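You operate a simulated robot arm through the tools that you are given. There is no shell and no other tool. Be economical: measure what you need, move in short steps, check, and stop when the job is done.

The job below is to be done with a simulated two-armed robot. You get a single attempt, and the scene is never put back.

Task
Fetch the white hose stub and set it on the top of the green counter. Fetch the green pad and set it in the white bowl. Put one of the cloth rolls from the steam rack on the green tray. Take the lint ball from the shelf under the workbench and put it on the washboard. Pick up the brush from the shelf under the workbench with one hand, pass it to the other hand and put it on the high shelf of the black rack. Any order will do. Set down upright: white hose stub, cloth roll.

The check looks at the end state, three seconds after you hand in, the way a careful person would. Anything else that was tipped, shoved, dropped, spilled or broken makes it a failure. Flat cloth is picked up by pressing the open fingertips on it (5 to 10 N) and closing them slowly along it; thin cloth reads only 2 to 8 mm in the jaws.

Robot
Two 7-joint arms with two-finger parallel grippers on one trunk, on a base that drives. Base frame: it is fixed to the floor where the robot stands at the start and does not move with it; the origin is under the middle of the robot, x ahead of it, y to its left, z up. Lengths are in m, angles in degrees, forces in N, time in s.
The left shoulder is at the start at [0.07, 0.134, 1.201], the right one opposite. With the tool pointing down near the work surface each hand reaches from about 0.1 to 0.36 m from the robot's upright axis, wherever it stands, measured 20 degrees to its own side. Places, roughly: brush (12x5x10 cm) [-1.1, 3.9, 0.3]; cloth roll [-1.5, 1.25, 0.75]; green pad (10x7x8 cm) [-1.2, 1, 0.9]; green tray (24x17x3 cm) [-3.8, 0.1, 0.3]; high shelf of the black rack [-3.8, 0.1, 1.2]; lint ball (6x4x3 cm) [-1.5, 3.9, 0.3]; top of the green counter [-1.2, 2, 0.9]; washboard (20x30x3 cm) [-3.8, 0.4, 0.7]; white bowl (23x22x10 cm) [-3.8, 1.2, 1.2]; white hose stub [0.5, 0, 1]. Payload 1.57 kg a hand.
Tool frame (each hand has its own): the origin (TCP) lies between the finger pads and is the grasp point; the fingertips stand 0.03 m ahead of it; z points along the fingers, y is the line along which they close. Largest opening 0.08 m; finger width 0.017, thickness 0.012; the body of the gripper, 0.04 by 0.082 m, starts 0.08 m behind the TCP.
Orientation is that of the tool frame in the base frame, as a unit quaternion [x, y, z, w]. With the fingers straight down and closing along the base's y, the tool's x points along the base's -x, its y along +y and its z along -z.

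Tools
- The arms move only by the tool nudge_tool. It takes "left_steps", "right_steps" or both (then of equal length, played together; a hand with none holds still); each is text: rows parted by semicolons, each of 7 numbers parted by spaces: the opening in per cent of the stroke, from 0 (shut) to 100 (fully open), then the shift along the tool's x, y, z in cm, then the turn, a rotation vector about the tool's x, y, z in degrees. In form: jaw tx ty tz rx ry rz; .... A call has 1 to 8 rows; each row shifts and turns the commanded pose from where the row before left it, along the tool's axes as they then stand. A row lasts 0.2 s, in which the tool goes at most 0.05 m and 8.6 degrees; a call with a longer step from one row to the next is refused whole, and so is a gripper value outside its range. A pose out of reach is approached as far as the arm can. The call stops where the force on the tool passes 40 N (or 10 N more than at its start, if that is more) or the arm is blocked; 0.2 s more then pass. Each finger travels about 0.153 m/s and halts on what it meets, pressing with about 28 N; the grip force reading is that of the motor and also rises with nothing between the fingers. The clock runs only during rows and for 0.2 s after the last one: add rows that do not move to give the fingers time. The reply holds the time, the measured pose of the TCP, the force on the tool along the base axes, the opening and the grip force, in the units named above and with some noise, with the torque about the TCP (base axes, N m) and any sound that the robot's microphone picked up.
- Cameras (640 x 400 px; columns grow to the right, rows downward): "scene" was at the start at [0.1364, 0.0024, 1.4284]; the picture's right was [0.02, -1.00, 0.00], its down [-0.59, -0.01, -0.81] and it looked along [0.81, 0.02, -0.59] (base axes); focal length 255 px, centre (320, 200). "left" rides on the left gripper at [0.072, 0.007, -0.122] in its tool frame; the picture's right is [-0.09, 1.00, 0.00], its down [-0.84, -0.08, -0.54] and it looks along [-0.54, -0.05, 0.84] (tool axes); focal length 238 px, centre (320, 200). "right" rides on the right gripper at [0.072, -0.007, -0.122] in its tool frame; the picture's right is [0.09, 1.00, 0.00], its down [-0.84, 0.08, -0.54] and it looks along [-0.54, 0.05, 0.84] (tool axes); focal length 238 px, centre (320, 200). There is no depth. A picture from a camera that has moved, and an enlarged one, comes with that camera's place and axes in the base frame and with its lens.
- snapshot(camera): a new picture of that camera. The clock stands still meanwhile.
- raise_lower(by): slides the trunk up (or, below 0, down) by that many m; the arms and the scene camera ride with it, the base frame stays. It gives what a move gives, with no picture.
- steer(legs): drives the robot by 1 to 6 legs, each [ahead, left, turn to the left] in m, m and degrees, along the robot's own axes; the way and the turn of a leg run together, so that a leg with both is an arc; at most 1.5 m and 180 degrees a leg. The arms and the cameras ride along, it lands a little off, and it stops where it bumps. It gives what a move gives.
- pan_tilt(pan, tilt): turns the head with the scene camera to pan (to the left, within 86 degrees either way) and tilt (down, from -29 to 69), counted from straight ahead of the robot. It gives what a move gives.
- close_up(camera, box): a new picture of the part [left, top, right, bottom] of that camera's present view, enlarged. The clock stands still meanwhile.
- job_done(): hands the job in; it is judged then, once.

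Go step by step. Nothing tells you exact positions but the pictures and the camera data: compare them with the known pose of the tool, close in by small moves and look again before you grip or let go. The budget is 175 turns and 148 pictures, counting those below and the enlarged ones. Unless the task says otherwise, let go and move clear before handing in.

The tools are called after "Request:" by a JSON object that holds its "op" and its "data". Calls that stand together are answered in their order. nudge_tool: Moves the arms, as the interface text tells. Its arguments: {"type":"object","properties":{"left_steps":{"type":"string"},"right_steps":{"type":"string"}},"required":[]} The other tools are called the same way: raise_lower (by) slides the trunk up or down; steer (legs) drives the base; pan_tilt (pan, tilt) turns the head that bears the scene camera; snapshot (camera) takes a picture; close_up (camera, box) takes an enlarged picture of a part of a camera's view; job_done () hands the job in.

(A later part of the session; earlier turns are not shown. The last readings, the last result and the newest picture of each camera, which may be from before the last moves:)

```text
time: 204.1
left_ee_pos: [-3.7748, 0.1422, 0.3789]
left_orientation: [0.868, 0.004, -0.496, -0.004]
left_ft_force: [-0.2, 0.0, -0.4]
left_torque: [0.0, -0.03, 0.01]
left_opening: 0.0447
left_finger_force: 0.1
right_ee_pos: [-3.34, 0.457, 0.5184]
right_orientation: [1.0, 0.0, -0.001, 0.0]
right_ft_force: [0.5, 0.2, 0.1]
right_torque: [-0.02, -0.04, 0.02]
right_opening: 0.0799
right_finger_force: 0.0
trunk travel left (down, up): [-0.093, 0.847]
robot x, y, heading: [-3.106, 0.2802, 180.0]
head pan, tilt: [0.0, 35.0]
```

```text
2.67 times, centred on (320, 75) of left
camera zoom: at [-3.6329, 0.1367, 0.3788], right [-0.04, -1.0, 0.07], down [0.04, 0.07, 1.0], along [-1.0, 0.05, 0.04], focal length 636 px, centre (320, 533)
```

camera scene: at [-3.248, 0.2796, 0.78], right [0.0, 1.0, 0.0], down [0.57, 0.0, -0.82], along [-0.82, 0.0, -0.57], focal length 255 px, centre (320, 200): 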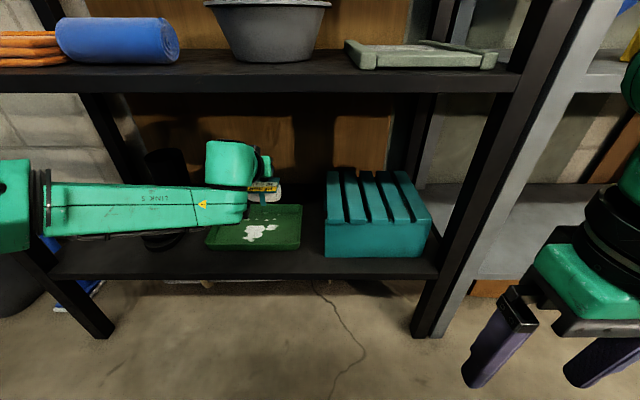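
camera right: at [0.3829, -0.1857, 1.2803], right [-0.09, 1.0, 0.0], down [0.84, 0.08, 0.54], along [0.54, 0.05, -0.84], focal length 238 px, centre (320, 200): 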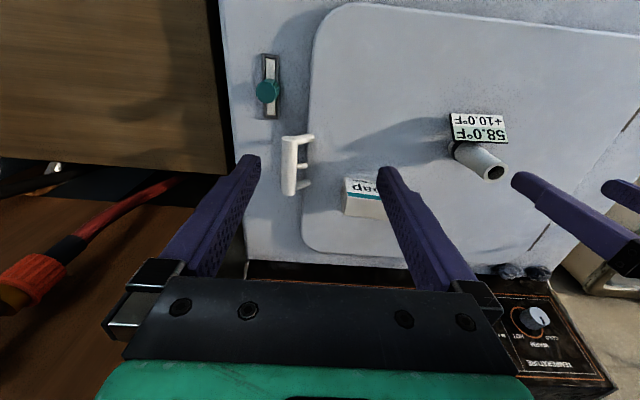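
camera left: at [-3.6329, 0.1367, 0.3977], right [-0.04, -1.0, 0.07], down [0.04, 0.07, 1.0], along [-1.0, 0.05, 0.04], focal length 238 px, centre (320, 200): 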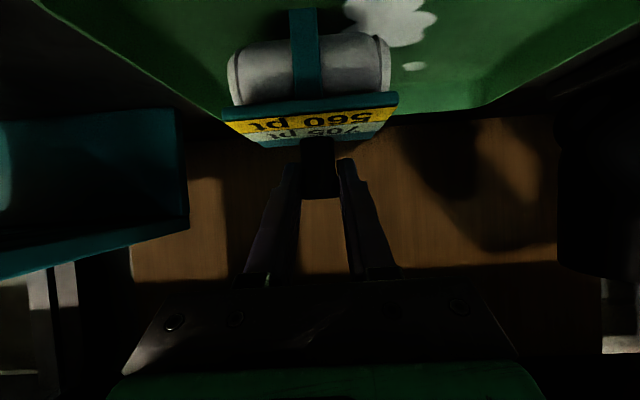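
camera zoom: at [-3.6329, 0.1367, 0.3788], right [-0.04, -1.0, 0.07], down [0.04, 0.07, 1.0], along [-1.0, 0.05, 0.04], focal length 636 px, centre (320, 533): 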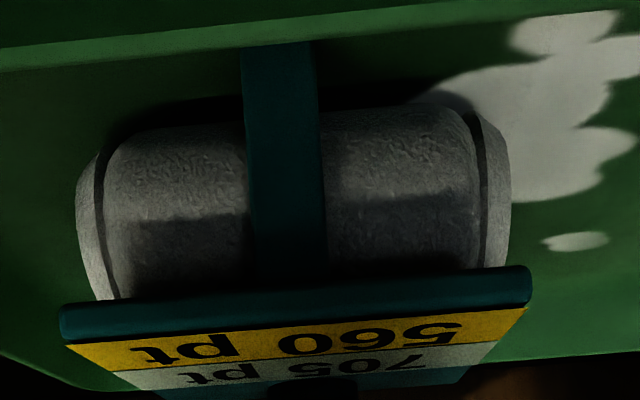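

The roll stands upright on the tray. Withdrawing along the finger axis.

Request:
{"op": "nudge_tool", "data": {"left_steps": "56 0 0 -2 0 0 0;56 0 0 -3 0 0 0;56 0 0 -4 0 0 0;56 0 0 -4 0 0 0"}}

Request:
{"op": "steer", "data": {"legs": [[-0.4, 0, 0]]}}

Request:
{"op": "snapshot", "data": {"camera": "scene"}}

```text
time: 205.1
left_ee_pos: [-3.6612, 0.1422, 0.4442]
left_orientation: [0.868, 0.005, -0.497, -0.003]
left_ft_force: [0.1, 0.3, 0.2]
left_torque: [0.01, 0.02, -0.04]
left_opening: 0.0449
left_finger_force: 0.1
right_ee_pos: [-3.3406, 0.4571, 0.5174]
right_orientation: [1.0, 0.001, -0.001, -0.001]
right_ft_force: [0.2, -0.5, -0.4]
right_torque: [0.0, -0.05, 0.0]
right_opening: 0.0798
right_finger_force: 0.1
trunk travel left (down, up): [-0.093, 0.847]
robot x, y, heading: [-3.1089, 0.2809, 180.1]
head pan, tilt: [0.0, 35.0]
```

```text
time: 207.6
left_ee_pos: [-3.2632, 0.1426, 0.445]
left_orientation: [0.868, 0.004, -0.496, -0.004]
left_ft_force: [-1.0, 0.4, 0.3]
left_torque: [0.04, -0.01, 0.0]
left_opening: 0.0447
left_finger_force: 0.0
right_ee_pos: [-2.9419, 0.4569, 0.5178]
right_orientation: [1.0, -0.001, -0.001, -0.001]
right_ft_force: [-0.6, -0.4, -0.4]
right_torque: [0.0, 0.01, -0.03]
right_opening: 0.08
right_finger_force: 0.1
trunk travel left (down, up): [-0.093, 0.847]
robot x, y, heading: [-2.7145, 0.2756, 179.8]
head pan, tilt: [0.0, 35.0]
```

```text
59 pictures are left
camera scene: at [-2.8494, 0.2793, 0.7481], right [0.0, 1.0, 0.0], down [0.57, 0.0, -0.82], along [-0.82, 0.0, -0.57], focal length 255 px, centre (320, 200)
```

scene: 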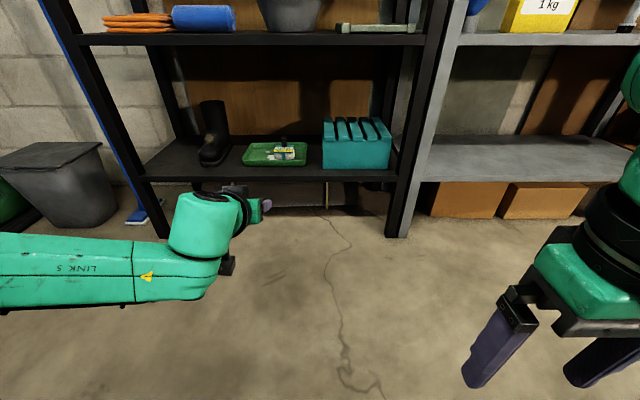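

Roll done. Next, brush and lint ball on the shelf under the workbench: I'll turn to face +y and drive up the aisle to look.

Request:
{"op": "steer", "data": {"legs": [[0, 0, -90], [1.4, 0, 0], [1.15, 0, 0]]}}

Request:
{"op": "pan_tilt", "data": {"pan": -35, "tilt": 25}}

Request:
{"op": "snapshot", "data": {"camera": "scene"}}

```text
time: 223.9
left_ee_pos: [-2.7859, 3.3948, 0.4453]
left_orientation: [-0.611, 0.616, 0.345, 0.357]
left_ft_force: [0.1, 0.5, 0.5]
left_torque: [0.02, 0.0, -0.01]
left_opening: 0.0447
left_finger_force: 0.0
right_ee_pos: [-2.4766, 3.0687, 0.5173]
right_orientation: [-0.701, 0.713, 0.001, 0.0]
right_ft_force: [-0.7, -0.3, -0.6]
right_torque: [0.0, 0.03, 0.01]
right_opening: 0.0801
right_finger_force: 0.2
trunk travel left (down, up): [-0.093, 0.847]
robot x, y, heading: [-2.6577, 2.8397, 88.9]
head pan, tilt: [0.0, 35.0]
```

```text
time: 225.0
left_ee_pos: [-2.7848, 3.3945, 0.4446]
left_orientation: [-0.612, 0.617, 0.345, 0.356]
left_ft_force: [-0.8, 0.5, -0.9]
left_torque: [-0.02, 0.0, -0.04]
left_opening: 0.0446
left_finger_force: 0.0
right_ee_pos: [-2.4749, 3.0687, 0.5171]
right_orientation: [-0.701, 0.713, 0.0, 0.001]
right_ft_force: [-0.4, -0.2, 0.1]
right_torque: [-0.01, -0.01, 0.01]
right_opening: 0.0796
right_finger_force: 0.1
trunk travel left (down, up): [-0.093, 0.847]
robot x, y, heading: [-2.6563, 2.8426, 88.9]
head pan, tilt: [-35.0, 25.0]
```

```text
58 pictures are left
camera scene: at [-2.6048, 2.9651, 0.7638], right [0.81, -0.59, 0.0], down [-0.25, -0.34, -0.91], along [0.53, 0.73, -0.42], focal length 255 px, centre (320, 200)
```

scene: 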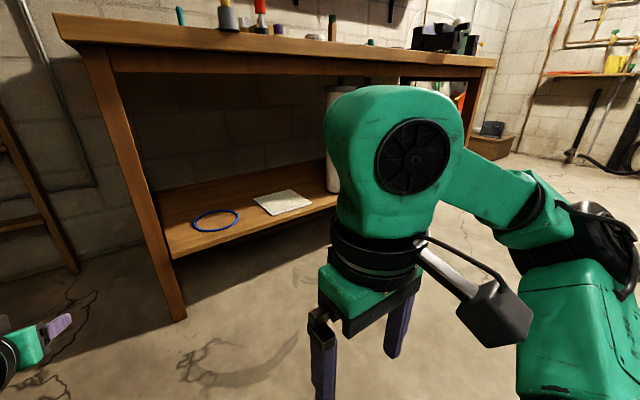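

The workbench front is at y ≈ 3.78 with its low shelf. I'll slide right to x ≈ -1.3 and look into the shelf.

Request:
{"op": "steer", "data": {"legs": [[0, -1.35, 1]]}}

Request:
{"op": "pan_tilt", "data": {"pan": 0, "tilt": 25}}

Request:
{"op": "snapshot", "data": {"camera": "scene"}}

```text
time: 231.7
left_ee_pos: [-1.444, 3.3652, 0.4454]
left_orientation: [-0.609, 0.619, 0.343, 0.358]
left_ft_force: [0.0, 0.3, 0.5]
left_torque: [0.0, -0.01, -0.03]
left_opening: 0.045
left_finger_force: 0.1
right_ee_pos: [-1.1378, 3.035, 0.5167]
right_orientation: [-0.698, 0.717, 0.0, 0.0]
right_ft_force: [0.9, -0.1, -0.1]
right_torque: [-0.02, -0.02, 0.0]
right_opening: 0.0804
right_finger_force: 0.1
trunk travel left (down, up): [-0.093, 0.847]
robot x, y, heading: [-1.3228, 2.8101, 88.5]
head pan, tilt: [-35.0, 25.0]
```

```text
time: 232.7
left_ee_pos: [-1.4445, 3.365, 0.4445]
left_orientation: [-0.609, 0.619, 0.343, 0.357]
left_ft_force: [0.1, 0.7, 0.6]
left_torque: [-0.04, 0.01, 0.0]
left_opening: 0.045
left_finger_force: 0.1
right_ee_pos: [-1.1385, 3.0361, 0.5173]
right_orientation: [-0.697, 0.717, 0.0, 0.001]
right_ft_force: [-0.3, 0.7, 0.1]
right_torque: [-0.01, 0.01, 0.0]
right_opening: 0.08
right_finger_force: 0.0
trunk travel left (down, up): [-0.093, 0.847]
robot x, y, heading: [-1.321, 2.8086, 88.3]
head pan, tilt: [0.0, 25.0]
```

```text
57 pictures are left
camera scene: at [-1.3203, 2.9512, 0.7638], right [1.0, -0.03, 0.0], down [-0.01, -0.42, -0.91], along [0.03, 0.91, -0.42], focal length 255 px, centre (320, 200)
```

scene: 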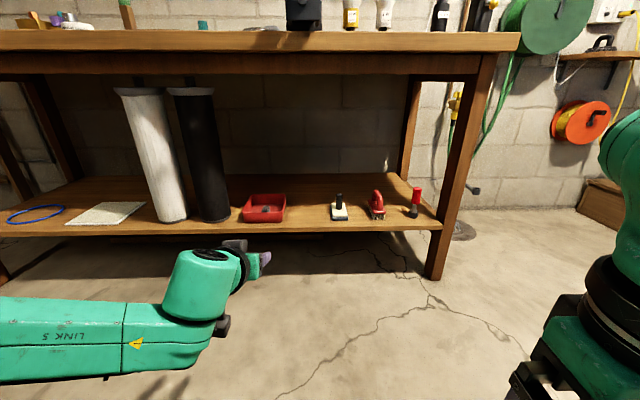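

Request:
{"op": "close_up", "data": {"camera": "scene", "box": [220, 160, 460, 260]}}

```text
2.67 times, centred on (340, 210) of scene
camera zoom: at [-1.3203, 2.9512, 0.7638], right [1.0, -0.03, 0.0], down [-0.01, -0.42, -0.91], along [0.03, 0.91, -0.42], focal length 680 px, centre (267, 173)
```

zoom: 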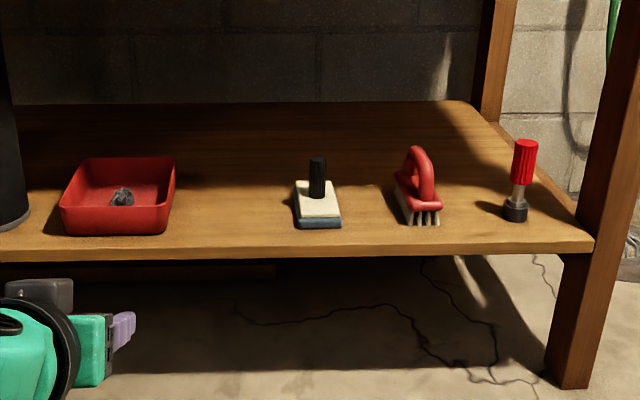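

The brush is the red one with an arched handle at about [-1.08, 3.83] (handle along y, top z ≈ 0.40). The lint ball is the gray blob in the red tray at about [-1.50, 3.83]. I'll un-pitch the left hand to keep it out of the way, and bring the right hand forward.

Request:
{"op": "nudge_tool", "data": {"left_steps": "50 0 0 0 0 8.5 0;50 0 0 0 0 8.5 0;50 0 0 0 0 8.5 0;50 0 0 0 0 8.5 0;50 0 0 0 0 8.5 0;50 0 0 0 0 8.5 0;50 0 0 0 0 8.5 0;50 0 0 0 0 0 0", "right_steps": "100 -2.6 0 0 0 0 0;100 -2.6 0 0 0 0 0;100 -2.6 0 0 0 0 0;100 -2.6 0 0 0 0 0;100 -2.6 0 0 0 0 0;100 -2.6 0 0 0 0 0;100 -2.6 0 0 0 0 0;100 0 0 0 0 0 0"}}

Request:
{"op": "nudge_tool", "data": {"left_steps": "50 3 0 0 0 0 0;50 3 0 0 0 0 0;50 3 0 0 0 0 0;50 3 0 0 0 0 0;50 3 0 0 0 0 0;50 3 0 0 0 0 0;50 3 0 0 0 0 0;50 0 0 0 0 0 0", "right_steps": "80 0 0 0 0 -8.5 0;80 0 0 0 0 -8.5 0;80 0 0 0 0 -8.5 0;80 0 0 0 0 -8.5 0;80 0 0 0 0 -8.5 0;80 0 0 0 0 -8.5 0;80 0 0 0 0 -6 0;80 0 0 0 0 0 0"}}

```text
time: 234.5
left_ee_pos: [-1.4632, 3.3402, 0.4398]
left_orientation: [-0.699, 0.715, -0.005, 0.004]
left_ft_force: [0.1, 0.4, 0.2]
left_torque: [-0.04, -0.03, -0.03]
left_opening: 0.0399
left_finger_force: 0.1
left hand out of reach, approached as far as the arm can: row 6, 7
right_ee_pos: [-1.1329, 3.2153, 0.5178]
right_orientation: [-0.698, 0.716, 0.001, 0.001]
right_ft_force: [0.0, -0.5, 0.1]
right_torque: [-0.01, -0.02, 0.0]
right_opening: 0.0802
right_finger_force: 0.0
trunk travel left (down, up): [-0.093, 0.847]
robot x, y, heading: [-1.3218, 2.8057, 88.3]
head pan, tilt: [0.0, 25.0]
```

```text
time: 236.3
left_ee_pos: [-1.4667, 3.1292, 0.4395]
left_orientation: [-0.7, 0.714, -0.004, 0.003]
left_ft_force: [0.2, -0.5, 0.9]
left_torque: [0.01, -0.01, 0.02]
left_opening: 0.04
left_finger_force: 0.0
right_ee_pos: [-1.1339, 3.2169, 0.5182]
right_orientation: [-0.613, 0.629, 0.334, 0.342]
right_ft_force: [-0.1, -0.2, -0.2]
right_torque: [0.02, -0.01, -0.03]
right_opening: 0.0641
right_finger_force: 0.1
trunk travel left (down, up): [-0.093, 0.847]
robot x, y, heading: [-1.3211, 2.811, 88.3]
head pan, tilt: [0.0, 25.0]
```

Right hand is pitched 57°. Driving nearer to the bench shelf.

Request:
{"op": "steer", "data": {"legs": [[0.42, -0.04, 1.5]]}}

Request:
{"op": "snapshot", "data": {"camera": "right"}}

Request:
{"op": "close_up", "data": {"camera": "scene", "box": [240, 200, 560, 400]}}

```text
time: 238.8
left_ee_pos: [-1.4313, 3.5368, 0.4403]
left_orientation: [0.709, -0.706, 0.004, -0.003]
left_ft_force: [0.2, -0.1, 0.4]
left_torque: [-0.03, 0.0, -0.01]
left_opening: 0.0399
left_finger_force: 0.0
right_ee_pos: [-1.0983, 3.6332, 0.5185]
right_orientation: [-0.621, 0.621, 0.339, 0.338]
right_ft_force: [-0.4, 0.1, -0.5]
right_torque: [0.0, 0.0, 0.0]
right_opening: 0.0639
right_finger_force: 0.0
trunk travel left (down, up): [-0.093, 0.847]
robot x, y, heading: [-1.2789, 3.2199, 89.7]
head pan, tilt: [0.0, 25.0]
```

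```text
55 pictures are left
camera right: at [-1.0921, 3.4911, 0.524], right [-1.0, -0.05, -0.08], down [-0.08, 0.0, 1.0], along [-0.05, 1.0, 0.0], focal length 238 px, centre (320, 200)
```

right: 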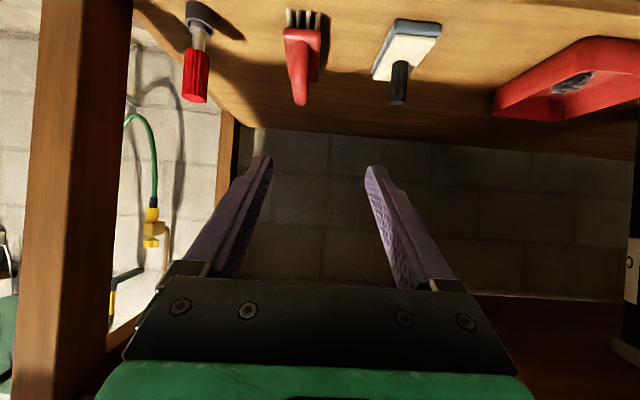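

```text
2.00 times, centred on (400, 300) of scene
camera zoom: at [-1.279, 3.3619, 0.7638], right [1.0, 0.0, 0.0], down [0.0, -0.42, -0.91], along [0.0, 0.91, -0.42], focal length 510 px, centre (160, 0)
```

zoom: 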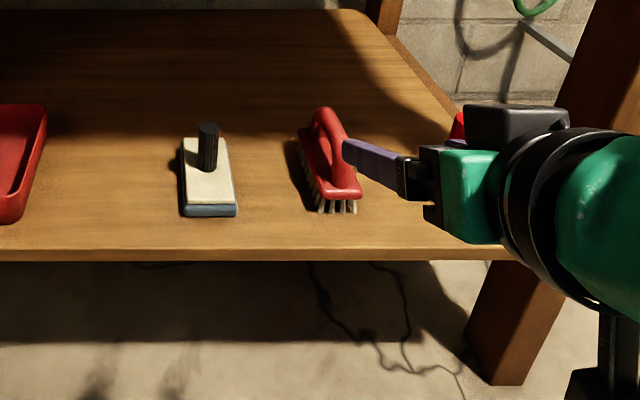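

Triangulating both cameras: the shelf is at z ≈ 0.257, the brush at x ≈ -1.065, y 3.82–3.94, handle bar top z ≈ 0.368. I'll stretch the right arm toward it.

Request:
{"op": "nudge_tool", "data": {"right_steps": "80 0.16 -0.66 3.8 0 0 0;80 0.16 -0.66 3.8 0 0 0;80 0.16 -0.66 3.8 0 0 0;80 0.16 -0.66 3.8 0 0 0;80 0.16 -0.66 3.6 0 0 0;80 0 0 0 0 0 0"}}

Request:
{"op": "snapshot", "data": {"camera": "right"}}

Request:
{"op": "snapshot", "data": {"camera": "scene"}}

```text
time: 240.2
left_ee_pos: [-1.4312, 3.5373, 0.439]
left_orientation: [0.708, -0.706, 0.004, -0.003]
left_ft_force: [-0.7, 0.1, 0.1]
left_torque: [0.0, -0.03, 0.01]
left_opening: 0.04
left_finger_force: 0.1
right_ee_pos: [-1.0617, 3.7852, 0.4092]
right_orientation: [0.621, -0.621, -0.338, -0.338]
right_ft_force: [0.3, -0.9, 0.1]
right_torque: [-0.01, -0.05, -0.02]
right_opening: 0.064
right_finger_force: 0.0
trunk travel left (down, up): [-0.093, 0.847]
robot x, y, heading: [-1.278, 3.2176, 90.2]
head pan, tilt: [0.0, 25.0]
```

```text
53 pictures are left
camera right: at [-1.0563, 3.6437, 0.4152], right [-1.0, -0.05, -0.08], down [-0.08, 0.0, 1.0], along [-0.05, 1.0, 0.0], focal length 238 px, centre (320, 200)
```

right: 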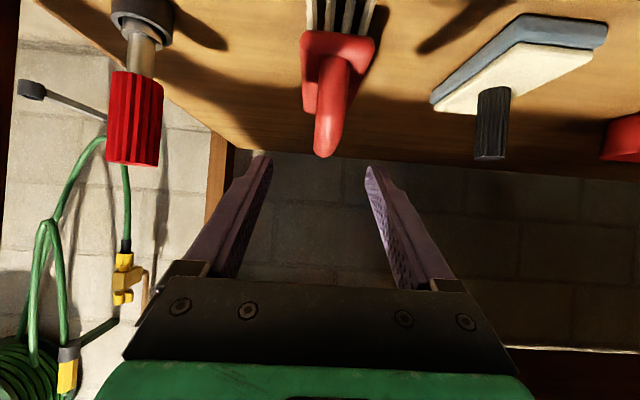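

```text
52 pictures are left
camera scene: at [-1.279, 3.3619, 0.7638], right [1.0, 0.0, 0.0], down [0.0, -0.42, -0.91], along [0.0, 0.91, -0.42], focal length 255 px, centre (320, 200)
```

scene: 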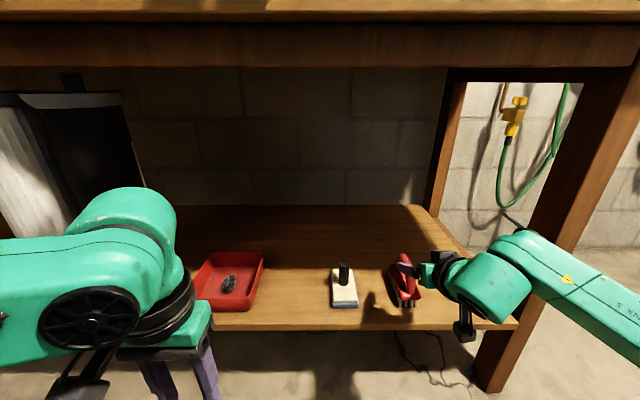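

The handle's bar is at about [-1.069, 3.87, 0.352]. Advancing to straddle it.

Request:
{"op": "nudge_tool", "data": {"right_steps": "80 0 0.3 2.9 0 0 0;80 0 0.4 2.9 0 0 0;80 0 0 2.9 0 0 0;80 0 0 0 0 0 0"}}

Request:
{"op": "snapshot", "data": {"camera": "right"}}

Request:
{"op": "close_up", "data": {"camera": "scene", "box": [320, 220, 480, 320]}}

```text
time: 241.2
left_ee_pos: [-1.4308, 3.5368, 0.4392]
left_orientation: [0.708, -0.706, 0.003, -0.004]
left_ft_force: [0.0, -0.2, -0.1]
left_torque: [-0.01, 0.01, 0.03]
left_opening: 0.0398
left_finger_force: 0.0
right_ee_pos: [-1.0746, 3.8588, 0.3617]
right_orientation: [0.622, -0.621, -0.338, -0.337]
right_ft_force: [0.0, -0.6, -0.4]
right_torque: [-0.01, -0.04, 0.01]
right_opening: 0.064
right_finger_force: 0.1
trunk travel left (down, up): [-0.093, 0.847]
robot x, y, heading: [-1.2759, 3.219, 90.1]
head pan, tilt: [0.0, 25.0]
```

```text
51 pictures are left
camera right: at [-1.0657, 3.7176, 0.3674], right [-1.0, -0.05, -0.08], down [-0.08, 0.0, 1.0], along [-0.05, 1.0, 0.0], focal length 238 px, centre (320, 200)
```

right: 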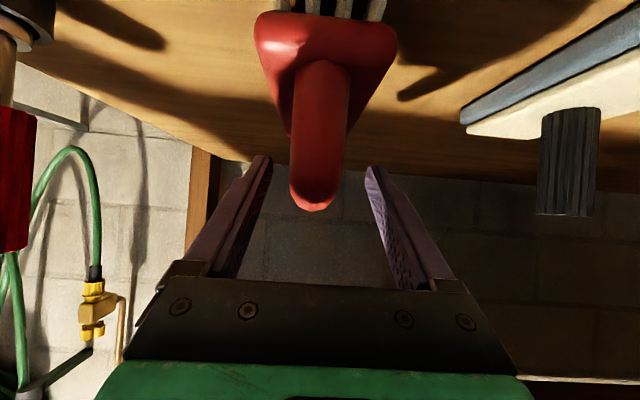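

```text
4.00 times, centred on (400, 270) of scene
camera zoom: at [-1.279, 3.3619, 0.7638], right [1.0, 0.0, 0.0], down [0.0, -0.42, -0.91], along [0.0, 0.91, -0.42], focal length 1020 px, centre (0, -80)
```

zoom: 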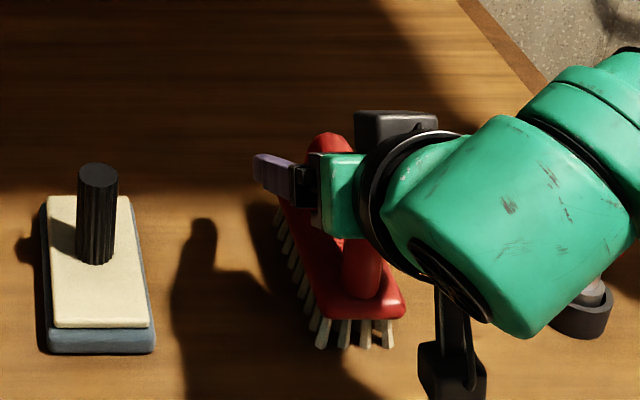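

The handle is centred between the fingers. Closing.

Request:
{"op": "nudge_tool", "data": {"right_steps": "60 0 0 0 0 0 0;45 0 0 0 0 0 0;30 0 0 0 0 0 0;20 0 0 0 0 0 0;15 0 0 0 0 0 0;15 0 0 0 0 0 0"}}

Request:
{"op": "nudge_tool", "data": {"right_steps": "15 -1 0 -0.6 0 0 0;15 -1.7 0 -1.1 0 0 0;15 -1.7 0 -1.1 0 0 0;15 0 0 0 0 0 0"}}

Request:
{"op": "snapshot", "data": {"camera": "right"}}

```text
time: 242.6
left_ee_pos: [-1.4317, 3.5372, 0.4401]
left_orientation: [0.708, -0.706, 0.004, -0.004]
left_ft_force: [0.6, 0.6, 0.2]
left_torque: [-0.02, -0.03, -0.03]
left_opening: 0.0398
left_finger_force: 0.0
right_ee_pos: [-1.0726, 3.8598, 0.3616]
right_orientation: [-0.621, 0.621, 0.338, 0.338]
right_ft_force: [0.7, 0.3, 0.5]
right_torque: [0.05, 0.0, -0.01]
right_opening: 0.0213
right_finger_force: 28.2
trunk travel left (down, up): [-0.093, 0.847]
robot x, y, heading: [-1.2787, 3.2178, 90.0]
head pan, tilt: [0.0, 25.0]
```

```text
time: 243.6
left_ee_pos: [-1.4323, 3.5368, 0.4385]
left_orientation: [0.709, -0.705, 0.003, -0.005]
left_ft_force: [-0.7, -0.3, 0.9]
left_torque: [-0.02, -0.02, 0.01]
left_opening: 0.0402
left_finger_force: 0.1
right_ee_pos: [-1.0728, 3.8614, 0.4134]
right_orientation: [0.621, -0.62, -0.339, -0.338]
right_ft_force: [0.0, -0.5, -2.7]
right_torque: [0.03, -0.01, -0.01]
right_opening: 0.0215
right_finger_force: 28.2
trunk travel left (down, up): [-0.093, 0.847]
robot x, y, heading: [-1.2805, 3.2178, 90.1]
head pan, tilt: [0.0, 25.0]
```

```text
49 pictures are left
camera right: at [-1.0653, 3.719, 0.4198], right [-1.0, -0.05, -0.08], down [-0.08, 0.0, 1.0], along [-0.05, 1.0, 0.0], focal length 238 px, centre (320, 200)
```

right: 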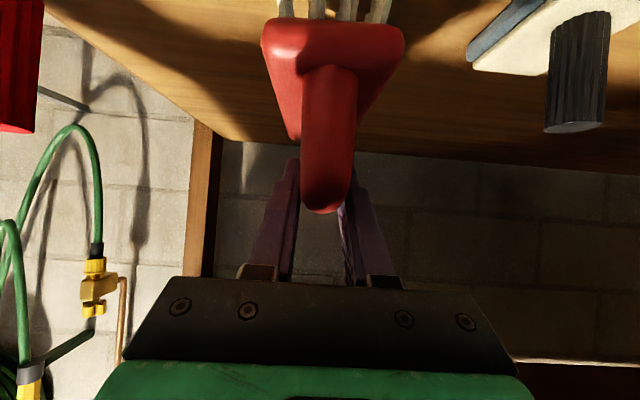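

Brush lifted. I'll back away from the bench, raise the trunk, and start turning the brush sideways for the handover.

Request:
{"op": "steer", "data": {"legs": [[-0.42, 0, 0]]}}

Request:
{"op": "raise_lower", "data": {"by": 0.35}}

Request:
{"op": "nudge_tool", "data": {"right_steps": "15 1.9 2.25 -2.95 0 0 0;15 1.9 2.25 -2.95 0 0 0;15 1.9 2.25 -2.95 0 0 0;15 1.9 2.25 -2.95 0 0 0;15 0 0 0 -7.1 0 -4.6;15 0 0 0 -7.1 0 -4.6;15 0 0 0 -7.1 0 -4.6;15 0 0 0 -7.1 0 -4.6", "left_steps": "100 0 0 0 0 0 8.5;100 0 0 0 0 0 8.5;100 0 0 0 0 0 8.5;100 0 0 0 0 0 8.5;100 0 0 0 0 0 8.5;100 0 0 0 0 0 8.5;100 0 0 0 0 0 8.5;100 0 0 0 0 0 8.5"}}

Request:
{"op": "nudge_tool", "data": {"right_steps": "15 0 0 0 -7.1 0 -4.6;15 0 0 0 -7.1 0 -4.6;15 0 0 0 -7.1 0 -4.6;15 0 0 0 -7.1 0 -4.6;15 0 0 0 0 0 0", "left_steps": "100 0 0 0 0 0 8.5;100 0 0 0 0 0 8.5;100 0 0 0 0 0 5;100 0 0 0 0 0 0;100 0 0 0 0 0 0"}}

Request:
{"op": "snapshot", "data": {"camera": "scene"}}

```text
time: 246.2
left_ee_pos: [-1.4317, 3.116, 0.4404]
left_orientation: [0.709, -0.705, 0.004, -0.004]
left_ft_force: [-0.1, -0.3, 0.1]
left_torque: [0.04, 0.02, -0.01]
left_opening: 0.0399
left_finger_force: 0.0
right_ee_pos: [-1.0739, 3.4414, 0.4129]
right_orientation: [0.622, -0.62, -0.339, -0.337]
right_ft_force: [0.9, -0.2, -0.2]
right_torque: [0.02, 0.01, 0.0]
right_opening: 0.0216
right_finger_force: 29.2
trunk travel left (down, up): [-0.093, 0.847]
robot x, y, heading: [-1.2766, 2.7935, 90.3]
head pan, tilt: [0.0, 25.0]
```

```text
time: 249.6
left_ee_pos: [-1.4307, 3.1155, 0.7886]
left_orientation: [0.709, -0.705, 0.004, -0.004]
left_ft_force: [-0.1, -0.7, -0.7]
left_torque: [-0.01, 0.0, -0.03]
left_opening: 0.0397
left_finger_force: 0.1
right_ee_pos: [-1.075, 3.4419, 0.7638]
right_orientation: [0.623, -0.619, -0.34, -0.337]
right_ft_force: [0.2, -0.2, -1.0]
right_torque: [0.02, -0.03, -0.03]
right_opening: 0.0215
right_finger_force: 28.3
trunk travel left (down, up): [-0.443, 0.497]
robot x, y, heading: [-1.2755, 2.8019, 90.3]
head pan, tilt: [0.0, 25.0]
```

```text
time: 251.4
left_ee_pos: [-1.4312, 3.1162, 0.7905]
left_orientation: [-0.193, 0.981, -0.002, 0.005]
left_ft_force: [0.2, 0.6, -0.8]
left_torque: [0.01, -0.04, 0.04]
left_opening: 0.08
left_finger_force: 0.0
right_ee_pos: [-1.162, 3.3008, 0.7639]
right_orientation: [0.775, -0.412, -0.423, -0.224]
right_ft_force: [-1.3, -0.5, -2.0]
right_torque: [0.01, 0.0, 0.0]
right_opening: 0.0214
right_finger_force: 27.4
trunk travel left (down, up): [-0.443, 0.497]
robot x, y, heading: [-1.2759, 2.7974, 90.2]
head pan, tilt: [0.0, 25.0]
```

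```text
time: 252.6
left_ee_pos: [-1.4317, 3.1146, 0.79]
left_orientation: [-0.003, 1.0, 0.0, 0.005]
left_ft_force: [-0.5, -0.5, 0.4]
left_torque: [0.02, 0.01, -0.01]
left_opening: 0.0799
left_finger_force: 0.0
right_ee_pos: [-1.1957, 3.2799, 0.7546]
right_orientation: [0.805, -0.353, -0.434, -0.196]
right_ft_force: [0.6, -0.1, -0.2]
right_torque: [0.0, -0.02, 0.0]
right_opening: 0.0214
right_finger_force: 28.1
right hand out of reach, approached as far as the arm can: row 1, 2, 3, 4
trunk travel left (down, up): [-0.443, 0.497]
robot x, y, heading: [-1.2773, 2.7977, 90.2]
head pan, tilt: [0.0, 25.0]
```

```text
48 pictures are left
camera scene: at [-1.2794, 2.9406, 1.1138], right [1.0, 0.0, 0.0], down [0.0, -0.42, -0.91], along [0.0, 0.91, -0.42], focal length 255 px, centre (320, 200)
```

scene: 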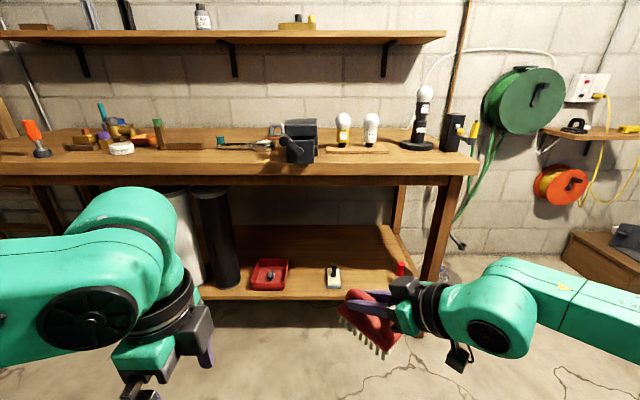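

The right hand yawed 43° and holds the brush well. A good handover: left hand straight down onto the far end of the handle bar, with its closing direction across the brush. I'll first take the left hand up/left and turn it to match.

Request:
{"op": "nudge_tool", "data": {"left_steps": "100 3 0 -3.5 0 0 0;100 3 0 -3.5 0 0 0;100 0 0 -3.5 0 0 -8.5;100 0 0 -2 0 0 -8.5;100 0 0 0 0 0 -8.5;100 0 0 0 0 0 -8.5;100 0 0 0 0 0 -8.5;100 0 0 0 0 0 -8.5"}}

Request:
{"op": "nudge_tool", "data": {"left_steps": "100 0 0 0 0 0 -8.5;100 0 0 0 0 0 -8.5;100 0 0 0 0 0 -8.5;100 0 0 0 0 0 -8.5;100 0 0 0 0 0 -8.5;100 0 0 0 0 0 -8.5;100 0 0 0 0 0 -8.5;100 0 0 0 0 0 -8.5", "right_steps": "15 0.28 3.8 -0.43 0 0 0;15 0.28 3.8 -0.43 0 0 0;15 0.28 3.8 -0.43 0 0 0;15 0.28 3.8 -0.43 0 0 0;15 0 0 0 0 0 0;15 0 0 0 0 0 0;15 0 0 0 0 0 0;15 0 0 0 0 0 0"}}

Request:
{"op": "pan_tilt", "data": {"pan": 0, "tilt": 50}}

Request:
{"op": "snapshot", "data": {"camera": "scene"}}

```text
time: 254.4
left_ee_pos: [-1.491, 3.1145, 0.9147]
left_orientation: [-0.436, 0.9, -0.003, 0.006]
left_ft_force: [-0.7, 0.2, -0.7]
left_torque: [0.0, 0.0, -0.02]
left_opening: 0.0799
left_finger_force: 0.1
right_ee_pos: [-1.1959, 3.2801, 0.7552]
right_orientation: [0.805, -0.353, -0.434, -0.197]
right_ft_force: [-0.6, 0.1, -1.2]
right_torque: [0.0, 0.01, 0.0]
right_opening: 0.0214
right_finger_force: 27.4
trunk travel left (down, up): [-0.443, 0.497]
robot x, y, heading: [-1.2776, 2.796, 90.0]
head pan, tilt: [0.0, 25.0]
```

```text
time: 256.2
left_ee_pos: [-1.4938, 3.1134, 0.9154]
left_orientation: [0.864, -0.503, 0.004, -0.003]
left_ft_force: [0.3, 0.6, -0.6]
left_torque: [0.01, 0.02, 0.01]
left_opening: 0.0802
left_finger_force: 0.1
right_ee_pos: [-1.294, 3.1625, 0.7524]
right_orientation: [0.806, -0.353, -0.434, -0.196]
right_ft_force: [-0.1, -0.3, -1.1]
right_torque: [-0.02, -0.02, 0.01]
right_opening: 0.0217
right_finger_force: 28.2
trunk travel left (down, up): [-0.443, 0.497]
robot x, y, heading: [-1.2767, 2.7976, 90.4]
head pan, tilt: [0.0, 25.0]
```

```text
time: 257.1
left_ee_pos: [-1.4934, 3.1147, 0.9153]
left_orientation: [0.863, -0.505, 0.004, -0.003]
left_ft_force: [-0.9, 0.3, -0.4]
left_torque: [-0.02, 0.0, -0.01]
left_opening: 0.0801
left_finger_force: 0.1
right_ee_pos: [-1.2958, 3.162, 0.7516]
right_orientation: [0.805, -0.353, -0.434, -0.197]
right_ft_force: [0.0, 0.1, -1.9]
right_torque: [-0.01, -0.02, 0.0]
right_opening: 0.0218
right_finger_force: 28.0
trunk travel left (down, up): [-0.443, 0.497]
robot x, y, heading: [-1.2769, 2.797, 90.0]
head pan, tilt: [0.0, 50.0]
```

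```text
47 pictures are left
camera scene: at [-1.2791, 2.9256, 1.0764], right [1.0, 0.0, 0.0], down [0.0, -0.77, -0.64], along [0.0, 0.64, -0.77], focal length 255 px, centre (320, 200)
```

scene: 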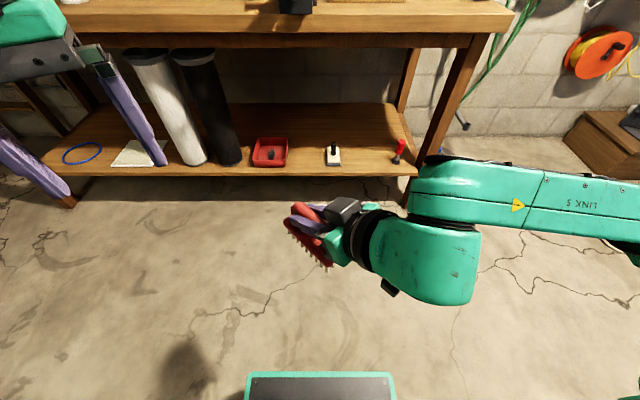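

Request:
{"op": "close_up", "data": {"camera": "scene", "box": [250, 170, 410, 290]}}

Request:
{"op": "snapshot", "data": {"camera": "left"}}

```text
3.33 times, centred on (330, 230) of scene
camera zoom: at [-1.2791, 2.9256, 1.0764], right [1.0, 0.0, 0.0], down [0.0, -0.77, -0.64], along [0.0, 0.64, -0.77], focal length 850 px, centre (287, 100)
```

zoom: 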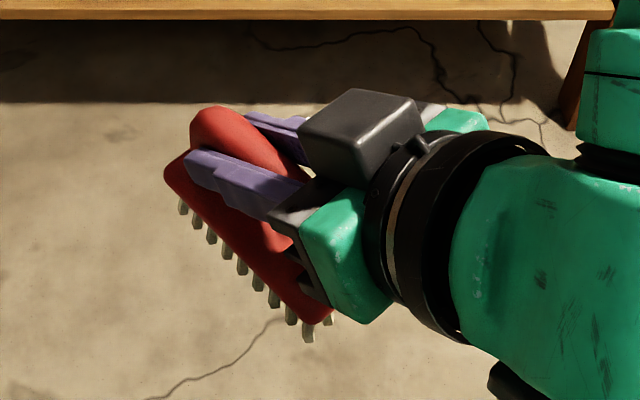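

```text
45 pictures are left
camera left: at [-1.4647, 3.0485, 1.0374], right [-0.91, -0.41, -0.01], down [-0.35, 0.77, 0.54], along [-0.21, 0.49, -0.84], focal length 238 px, centre (320, 200)
```

left: 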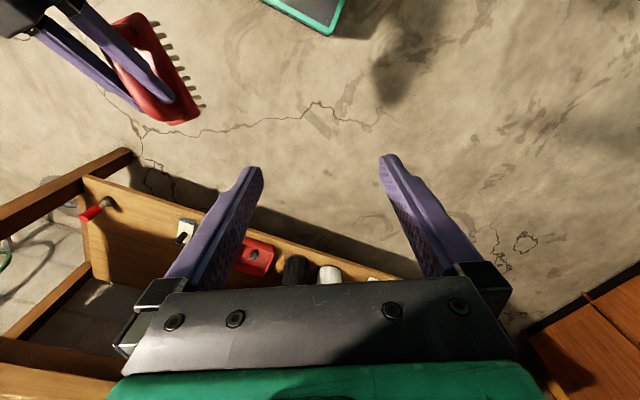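

The brush's back plate (about 5 cm wide) is free on its far end. I'll bring the left hand, aligned with the brush, above that spot: about [-1.328, 3.197].

Request:
{"op": "nudge_tool", "data": {"left_steps": "100 0 0 0 0 0 -6.65;100 0 0 0 0 0 -6.65;100 1.02 -3.55 1.3 0 0 0;100 1.02 -3.55 1.3 0 0 0;100 1.02 -3.55 1.3 0 0 0;100 1.02 -3.55 1.3 0 0 0;100 1.02 -3.55 1.3 0 0 0;100 0 0 0 0 0 0"}}

Request:
{"op": "snapshot", "data": {"camera": "left"}}

Request:
{"op": "snapshot", "data": {"camera": "scene"}}

```text
time: 258.9
left_ee_pos: [-1.3383, 3.1924, 0.8561]
left_orientation: [0.917, -0.399, 0.005, -0.004]
left_ft_force: [0.0, -0.7, -0.6]
left_torque: [0.0, 0.03, -0.01]
left_opening: 0.0799
left_finger_force: 0.0
left hand out of reach, approached as far as the arm can: row 7
right_ee_pos: [-1.2954, 3.1613, 0.7525]
right_orientation: [0.806, -0.353, -0.433, -0.197]
right_ft_force: [-0.1, -0.5, -1.0]
right_torque: [0.0, -0.05, 0.03]
right_opening: 0.0213
right_finger_force: 28.2
trunk travel left (down, up): [-0.443, 0.497]
robot x, y, heading: [-1.278, 2.7959, 90.2]
head pan, tilt: [0.0, 50.0]
```

```text
44 pictures are left
camera left: at [-1.2939, 3.1355, 0.9793], right [-0.79, -0.61, -0.01], down [-0.52, 0.66, 0.54], along [-0.32, 0.43, -0.84], focal length 238 px, centre (320, 200)
```

left: 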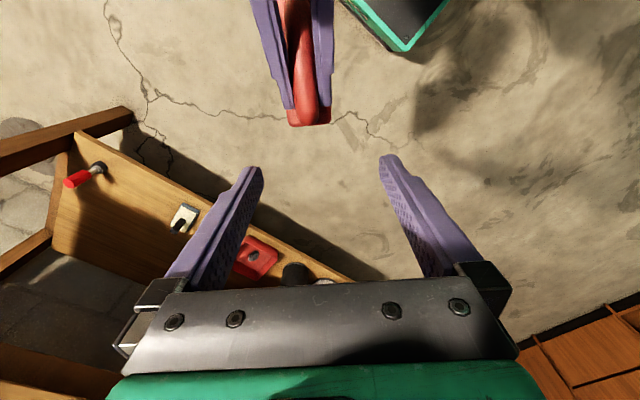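

```text
43 pictures are left
camera scene: at [-1.279, 2.9247, 1.0765], right [1.0, 0.0, 0.0], down [0.0, -0.77, -0.64], along [0.0, 0.64, -0.77], focal length 255 px, centre (320, 200)
```

scene: 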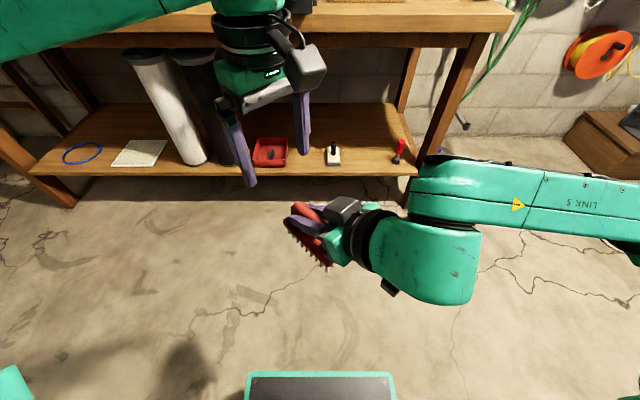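

The brush end lies about 5.7 cm ahead of the right TCP; I'll aim the left grip at [-1.322, 3.194]. Going down half-way, then checking.

Request:
{"op": "nudge_tool", "data": {"left_steps": "100 0.5 -0.7 2 0 0 0;100 0.5 -0.65 2 0 0 0;100 0 0 2 0 0 0;100 0 0 2 0 0 0;100 0 0 0 0 0 0"}}

Request:
{"op": "snapshot", "data": {"camera": "left"}}

```text
time: 260.1
left_ee_pos: [-1.3261, 3.1938, 0.7838]
left_orientation: [0.916, -0.402, 0.005, -0.002]
left_ft_force: [0.0, 0.4, 0.2]
left_torque: [0.01, 0.0, 0.0]
left_opening: 0.08
left_finger_force: 0.0
left hand out of reach, approached as far as the arm can: row 1, 2
right_ee_pos: [-1.2945, 3.163, 0.752]
right_orientation: [0.806, -0.352, -0.434, -0.196]
right_ft_force: [-0.1, -0.3, -1.5]
right_torque: [0.0, 0.02, -0.02]
right_opening: 0.0215
right_finger_force: 28.1
trunk travel left (down, up): [-0.443, 0.497]
robot x, y, heading: [-1.2746, 2.7954, 90.4]
head pan, tilt: [0.0, 50.0]
```

```text
42 pictures are left
camera left: at [-1.2845, 3.1374, 0.9071], right [-0.79, -0.61, -0.01], down [-0.52, 0.67, 0.54], along [-0.32, 0.43, -0.84], focal length 238 px, centre (320, 200)
```

left: 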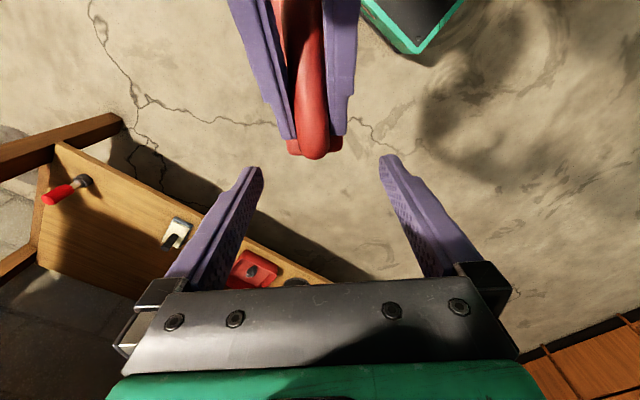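

Straight down, the left hand's camera would foul the right gripper, so I'll lean the left tool about 25° away along the brush axis. Raising it and tilting, then reading the pose it can hold.

Request:
{"op": "nudge_tool", "data": {"left_steps": "100 0 0 -3 0 0 0;100 0 0 -3 0 0 0;100 0 0 0 0 8.3 0;100 0 0 0 0 8.3 0;100 0 0 0 0 8.3 0;100 0 0 0 0 0 0"}}

```text
time: 261.5
left_ee_pos: [-1.3375, 3.1987, 0.8459]
left_orientation: [0.893, -0.392, 0.203, 0.085]
left_ft_force: [1.4, -0.3, 0.6]
left_torque: [0.01, -0.01, 0.02]
left_opening: 0.0799
left_finger_force: 0.1
left hand out of reach, approached as far as the arm can: row 2
right_ee_pos: [-1.2943, 3.1626, 0.7526]
right_orientation: [0.805, -0.352, -0.434, -0.197]
right_ft_force: [-0.7, 0.6, -1.7]
right_torque: [-0.03, 0.01, -0.01]
right_opening: 0.0214
right_finger_force: 28.2
trunk travel left (down, up): [-0.443, 0.497]
robot x, y, heading: [-1.2755, 2.8034, 90.3]
head pan, tilt: [0.0, 50.0]
```

Lean of 25° achieved. Now descending half-way toward the brush plate.

Request:
{"op": "nudge_tool", "data": {"left_steps": "100 -0.9 -0.5 2.3 0 0 0;100 -0.9 -0.5 2.3 0 0 0;100 -0.9 0 2.3 0 0 0;100 -0.9 0 2.3 0 0 0;100 0 0 0 0 0 0"}}

Request:
{"op": "snapshot", "data": {"camera": "left"}}

Request:
{"op": "close_up", "data": {"camera": "scene", "box": [200, 100, 440, 300]}}

```text
time: 262.7
left_ee_pos: [-1.3241, 3.2007, 0.7478]
left_orientation: [0.893, -0.393, 0.201, 0.085]
left_ft_force: [-0.3, -0.4, -0.3]
left_torque: [0.0, 0.01, 0.05]
left_opening: 0.0801
left_finger_force: 0.0
right_ee_pos: [-1.2947, 3.1615, 0.7522]
right_orientation: [0.805, -0.352, -0.435, -0.197]
right_ft_force: [0.5, -0.7, -1.4]
right_torque: [0.01, 0.01, 0.0]
right_opening: 0.0214
right_finger_force: 27.7
trunk travel left (down, up): [-0.443, 0.497]
robot x, y, heading: [-1.2757, 2.7966, 90.0]
head pan, tilt: [0.0, 50.0]
```

```text
41 pictures are left
camera left: at [-1.3199, 3.1862, 0.8892], right [-0.79, -0.61, -0.05], down [-0.61, 0.78, 0.13], along [-0.04, 0.13, -0.99], focal length 238 px, centre (320, 200)
```

left: 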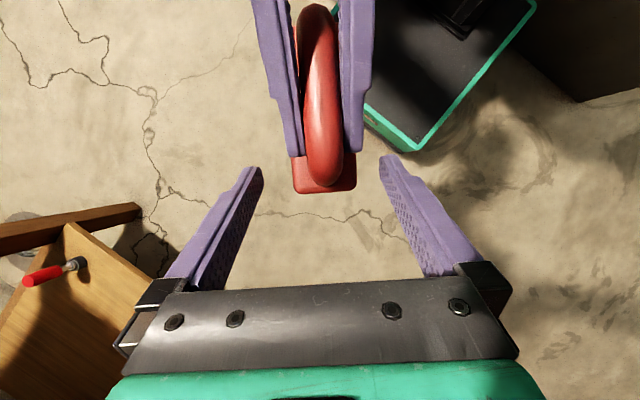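

```text
2.00 times, centred on (320, 200) of scene
camera zoom: at [-1.2791, 2.9254, 1.0764], right [1.0, 0.0, 0.0], down [0.0, -0.77, -0.64], along [0.0, 0.64, -0.77], focal length 510 px, centre (320, 200)
```

zoom: 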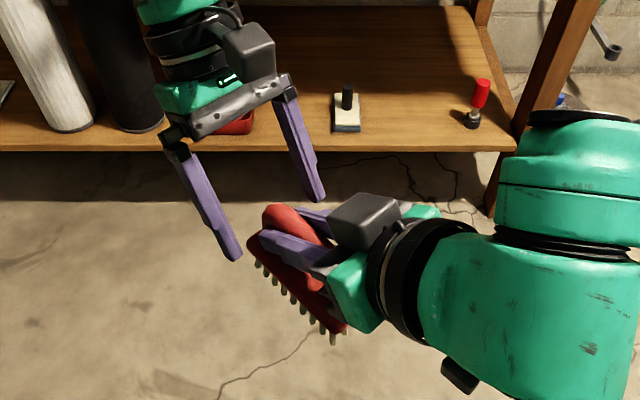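

Aligned: the plate's end lies centred between the left fingers. Going down the last 4.9 cm.

Request:
{"op": "nudge_tool", "data": {"left_steps": "100 -0.5 0 1.6 0 0 0;100 -0.5 0 1.6 0 0 0;100 -0.5 0 1.5 0 0 0;100 0 0 0 0 0 0"}}

Request:
{"op": "snapshot", "data": {"camera": "left"}}

Request:
{"op": "close_up", "data": {"camera": "scene", "box": [230, 130, 390, 260]}}

```text
time: 263.7
left_ee_pos: [-1.3203, 3.1959, 0.6977]
left_orientation: [0.894, -0.391, 0.202, 0.084]
left_ft_force: [-0.2, 0.1, 0.2]
left_torque: [0.01, -0.01, -0.01]
left_opening: 0.08
left_finger_force: 0.0
right_ee_pos: [-1.2949, 3.1623, 0.752]
right_orientation: [0.806, -0.353, -0.433, -0.197]
right_ft_force: [0.0, -0.7, -2.0]
right_torque: [0.0, 0.03, 0.02]
right_opening: 0.0212
right_finger_force: 27.9
trunk travel left (down, up): [-0.443, 0.497]
robot x, y, heading: [-1.2795, 2.797, 90.4]
head pan, tilt: [0.0, 50.0]
```

```text
39 pictures are left
camera left: at [-1.3157, 3.1819, 0.8397], right [-0.79, -0.61, -0.05], down [-0.61, 0.78, 0.13], along [-0.04, 0.13, -0.99], focal length 238 px, centre (320, 200)
```

left: 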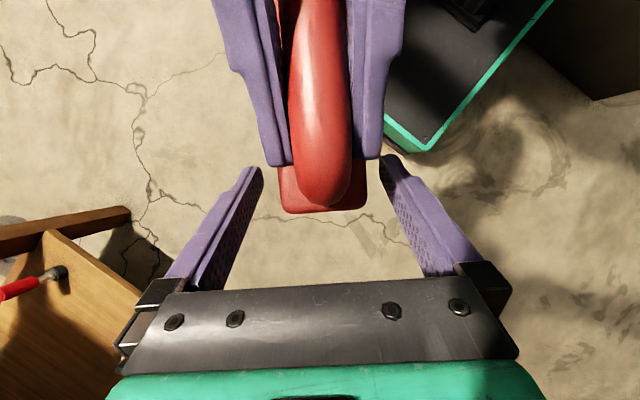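

```text
3.08 times, centred on (310, 195) of scene
camera zoom: at [-1.279, 2.9254, 1.0763], right [1.0, 0.0, 0.0], down [0.0, -0.77, -0.64], along [0.0, 0.64, -0.77], focal length 785 px, centre (351, 215)
```

zoom: 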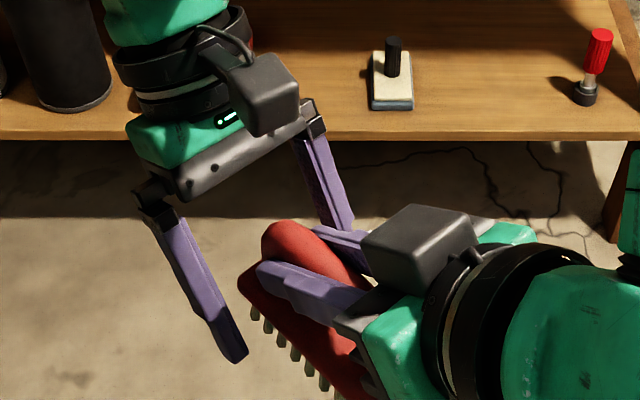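

The plate end is between the fingers. Shifting 5 mm further on, then closing the left hand.

Request:
{"op": "nudge_tool", "data": {"left_steps": "100 0.45 0 0.2 0 0 0;85 0 0 0 0 0 0;75 0 0 0 0 0 0;65 0 0 0 0 0 0;55 0 0 0 0 0 0;50 0 0 0 0 0 0;50 0 0 0 0 0 0"}}

Request:
{"op": "snapshot", "data": {"camera": "left"}}

```text
time: 265.3
left_ee_pos: [-1.3161, 3.1938, 0.6982]
left_orientation: [0.893, -0.393, 0.201, 0.085]
left_ft_force: [-13.1, -6.0, -0.8]
left_torque: [0.42, -0.77, -0.33]
left_opening: 0.0512
left_finger_force: 28.2
right_ee_pos: [-1.2944, 3.163, 0.7527]
right_orientation: [0.805, -0.353, -0.434, -0.197]
right_ft_force: [13.3, 7.0, -0.6]
right_torque: [-0.07, 0.05, -0.23]
right_opening: 0.0216
right_finger_force: 28.3
trunk travel left (down, up): [-0.443, 0.497]
robot x, y, heading: [-1.2762, 2.7937, 90.4]
head pan, tilt: [0.0, 50.0]
```

```text
37 pictures are left
camera left: at [-1.3123, 3.1786, 0.8398], right [-0.79, -0.61, -0.05], down [-0.61, 0.78, 0.13], along [-0.05, 0.13, -0.99], focal length 238 px, centre (320, 200)
```

left: 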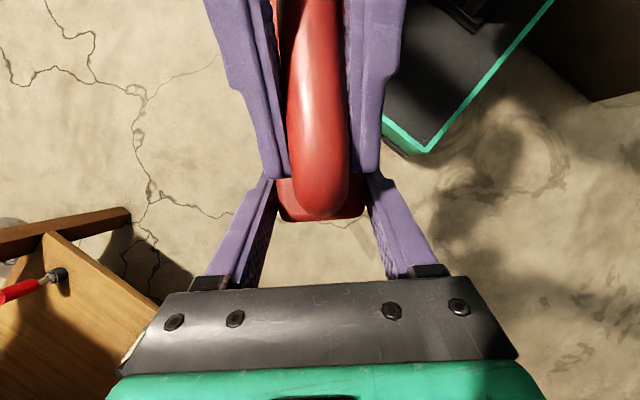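

The left hand holds the plate (51 mm). I'll relieve the small side force, then open the right hand gradually.

Request:
{"op": "nudge_tool", "data": {"left_steps": "45 0 0.25 0 0 0 0;45 0 0 0 0 0 0;45 0 0 0 0 0 0;45 0 0 0 0 0 0", "right_steps": "15 0 0 0 0 0 0;30 0 0 0 0 0 0;42 0 0 0 0 0 0;48 0 0 0 0 0 0"}}

Request:
{"op": "snapshot", "data": {"camera": "left"}}

```text
time: 266.3
left_ee_pos: [-1.3182, 3.1935, 0.6987]
left_orientation: [0.894, -0.392, 0.202, 0.084]
left_ft_force: [0.8, -0.5, 0.6]
left_torque: [0.03, 0.06, 0.01]
left_opening: 0.0497
left_finger_force: 28.0
right_ee_pos: [-1.2951, 3.1622, 0.752]
right_orientation: [0.805, -0.353, -0.434, -0.197]
right_ft_force: [0.4, -0.9, 0.3]
right_torque: [0.01, 0.0, -0.02]
right_opening: 0.0386
right_finger_force: 0.0
trunk travel left (down, up): [-0.443, 0.497]
robot x, y, heading: [-1.2819, 2.7984, 90.3]
head pan, tilt: [0.0, 50.0]
```

```text
36 pictures are left
camera left: at [-1.3139, 3.177, 0.8402], right [-0.79, -0.61, -0.05], down [-0.61, 0.78, 0.13], along [-0.04, 0.13, -0.99], focal length 238 px, centre (320, 200)
```

left: 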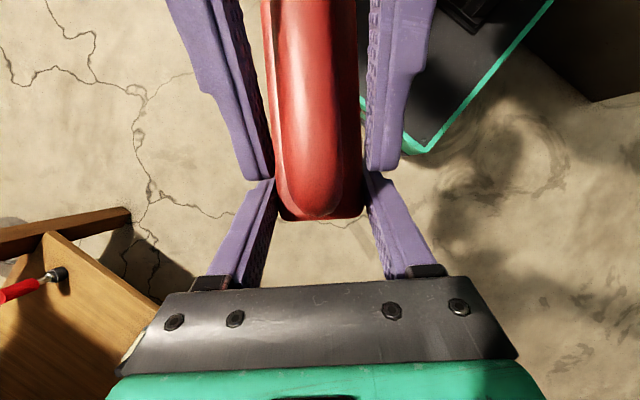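

Request:
{"op": "close_up", "data": {"camera": "scene", "box": [220, 130, 400, 280]}}

```text
2.67 times, centred on (310, 205) of scene
camera zoom: at [-1.2791, 2.9256, 1.0763], right [1.0, 0.0, 0.0], down [0.0, -0.77, -0.64], along [0.0, 0.64, -0.77], focal length 680 px, centre (347, 187)
```

zoom: 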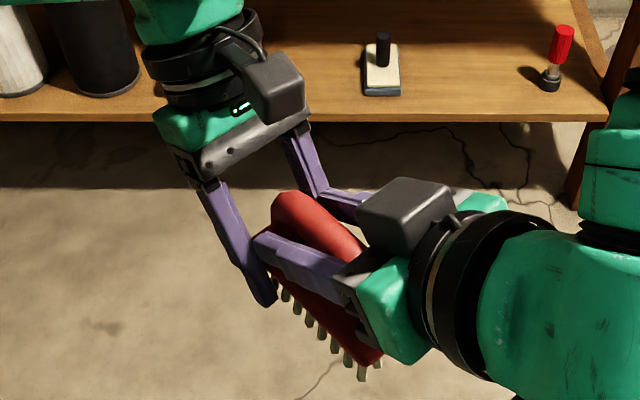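

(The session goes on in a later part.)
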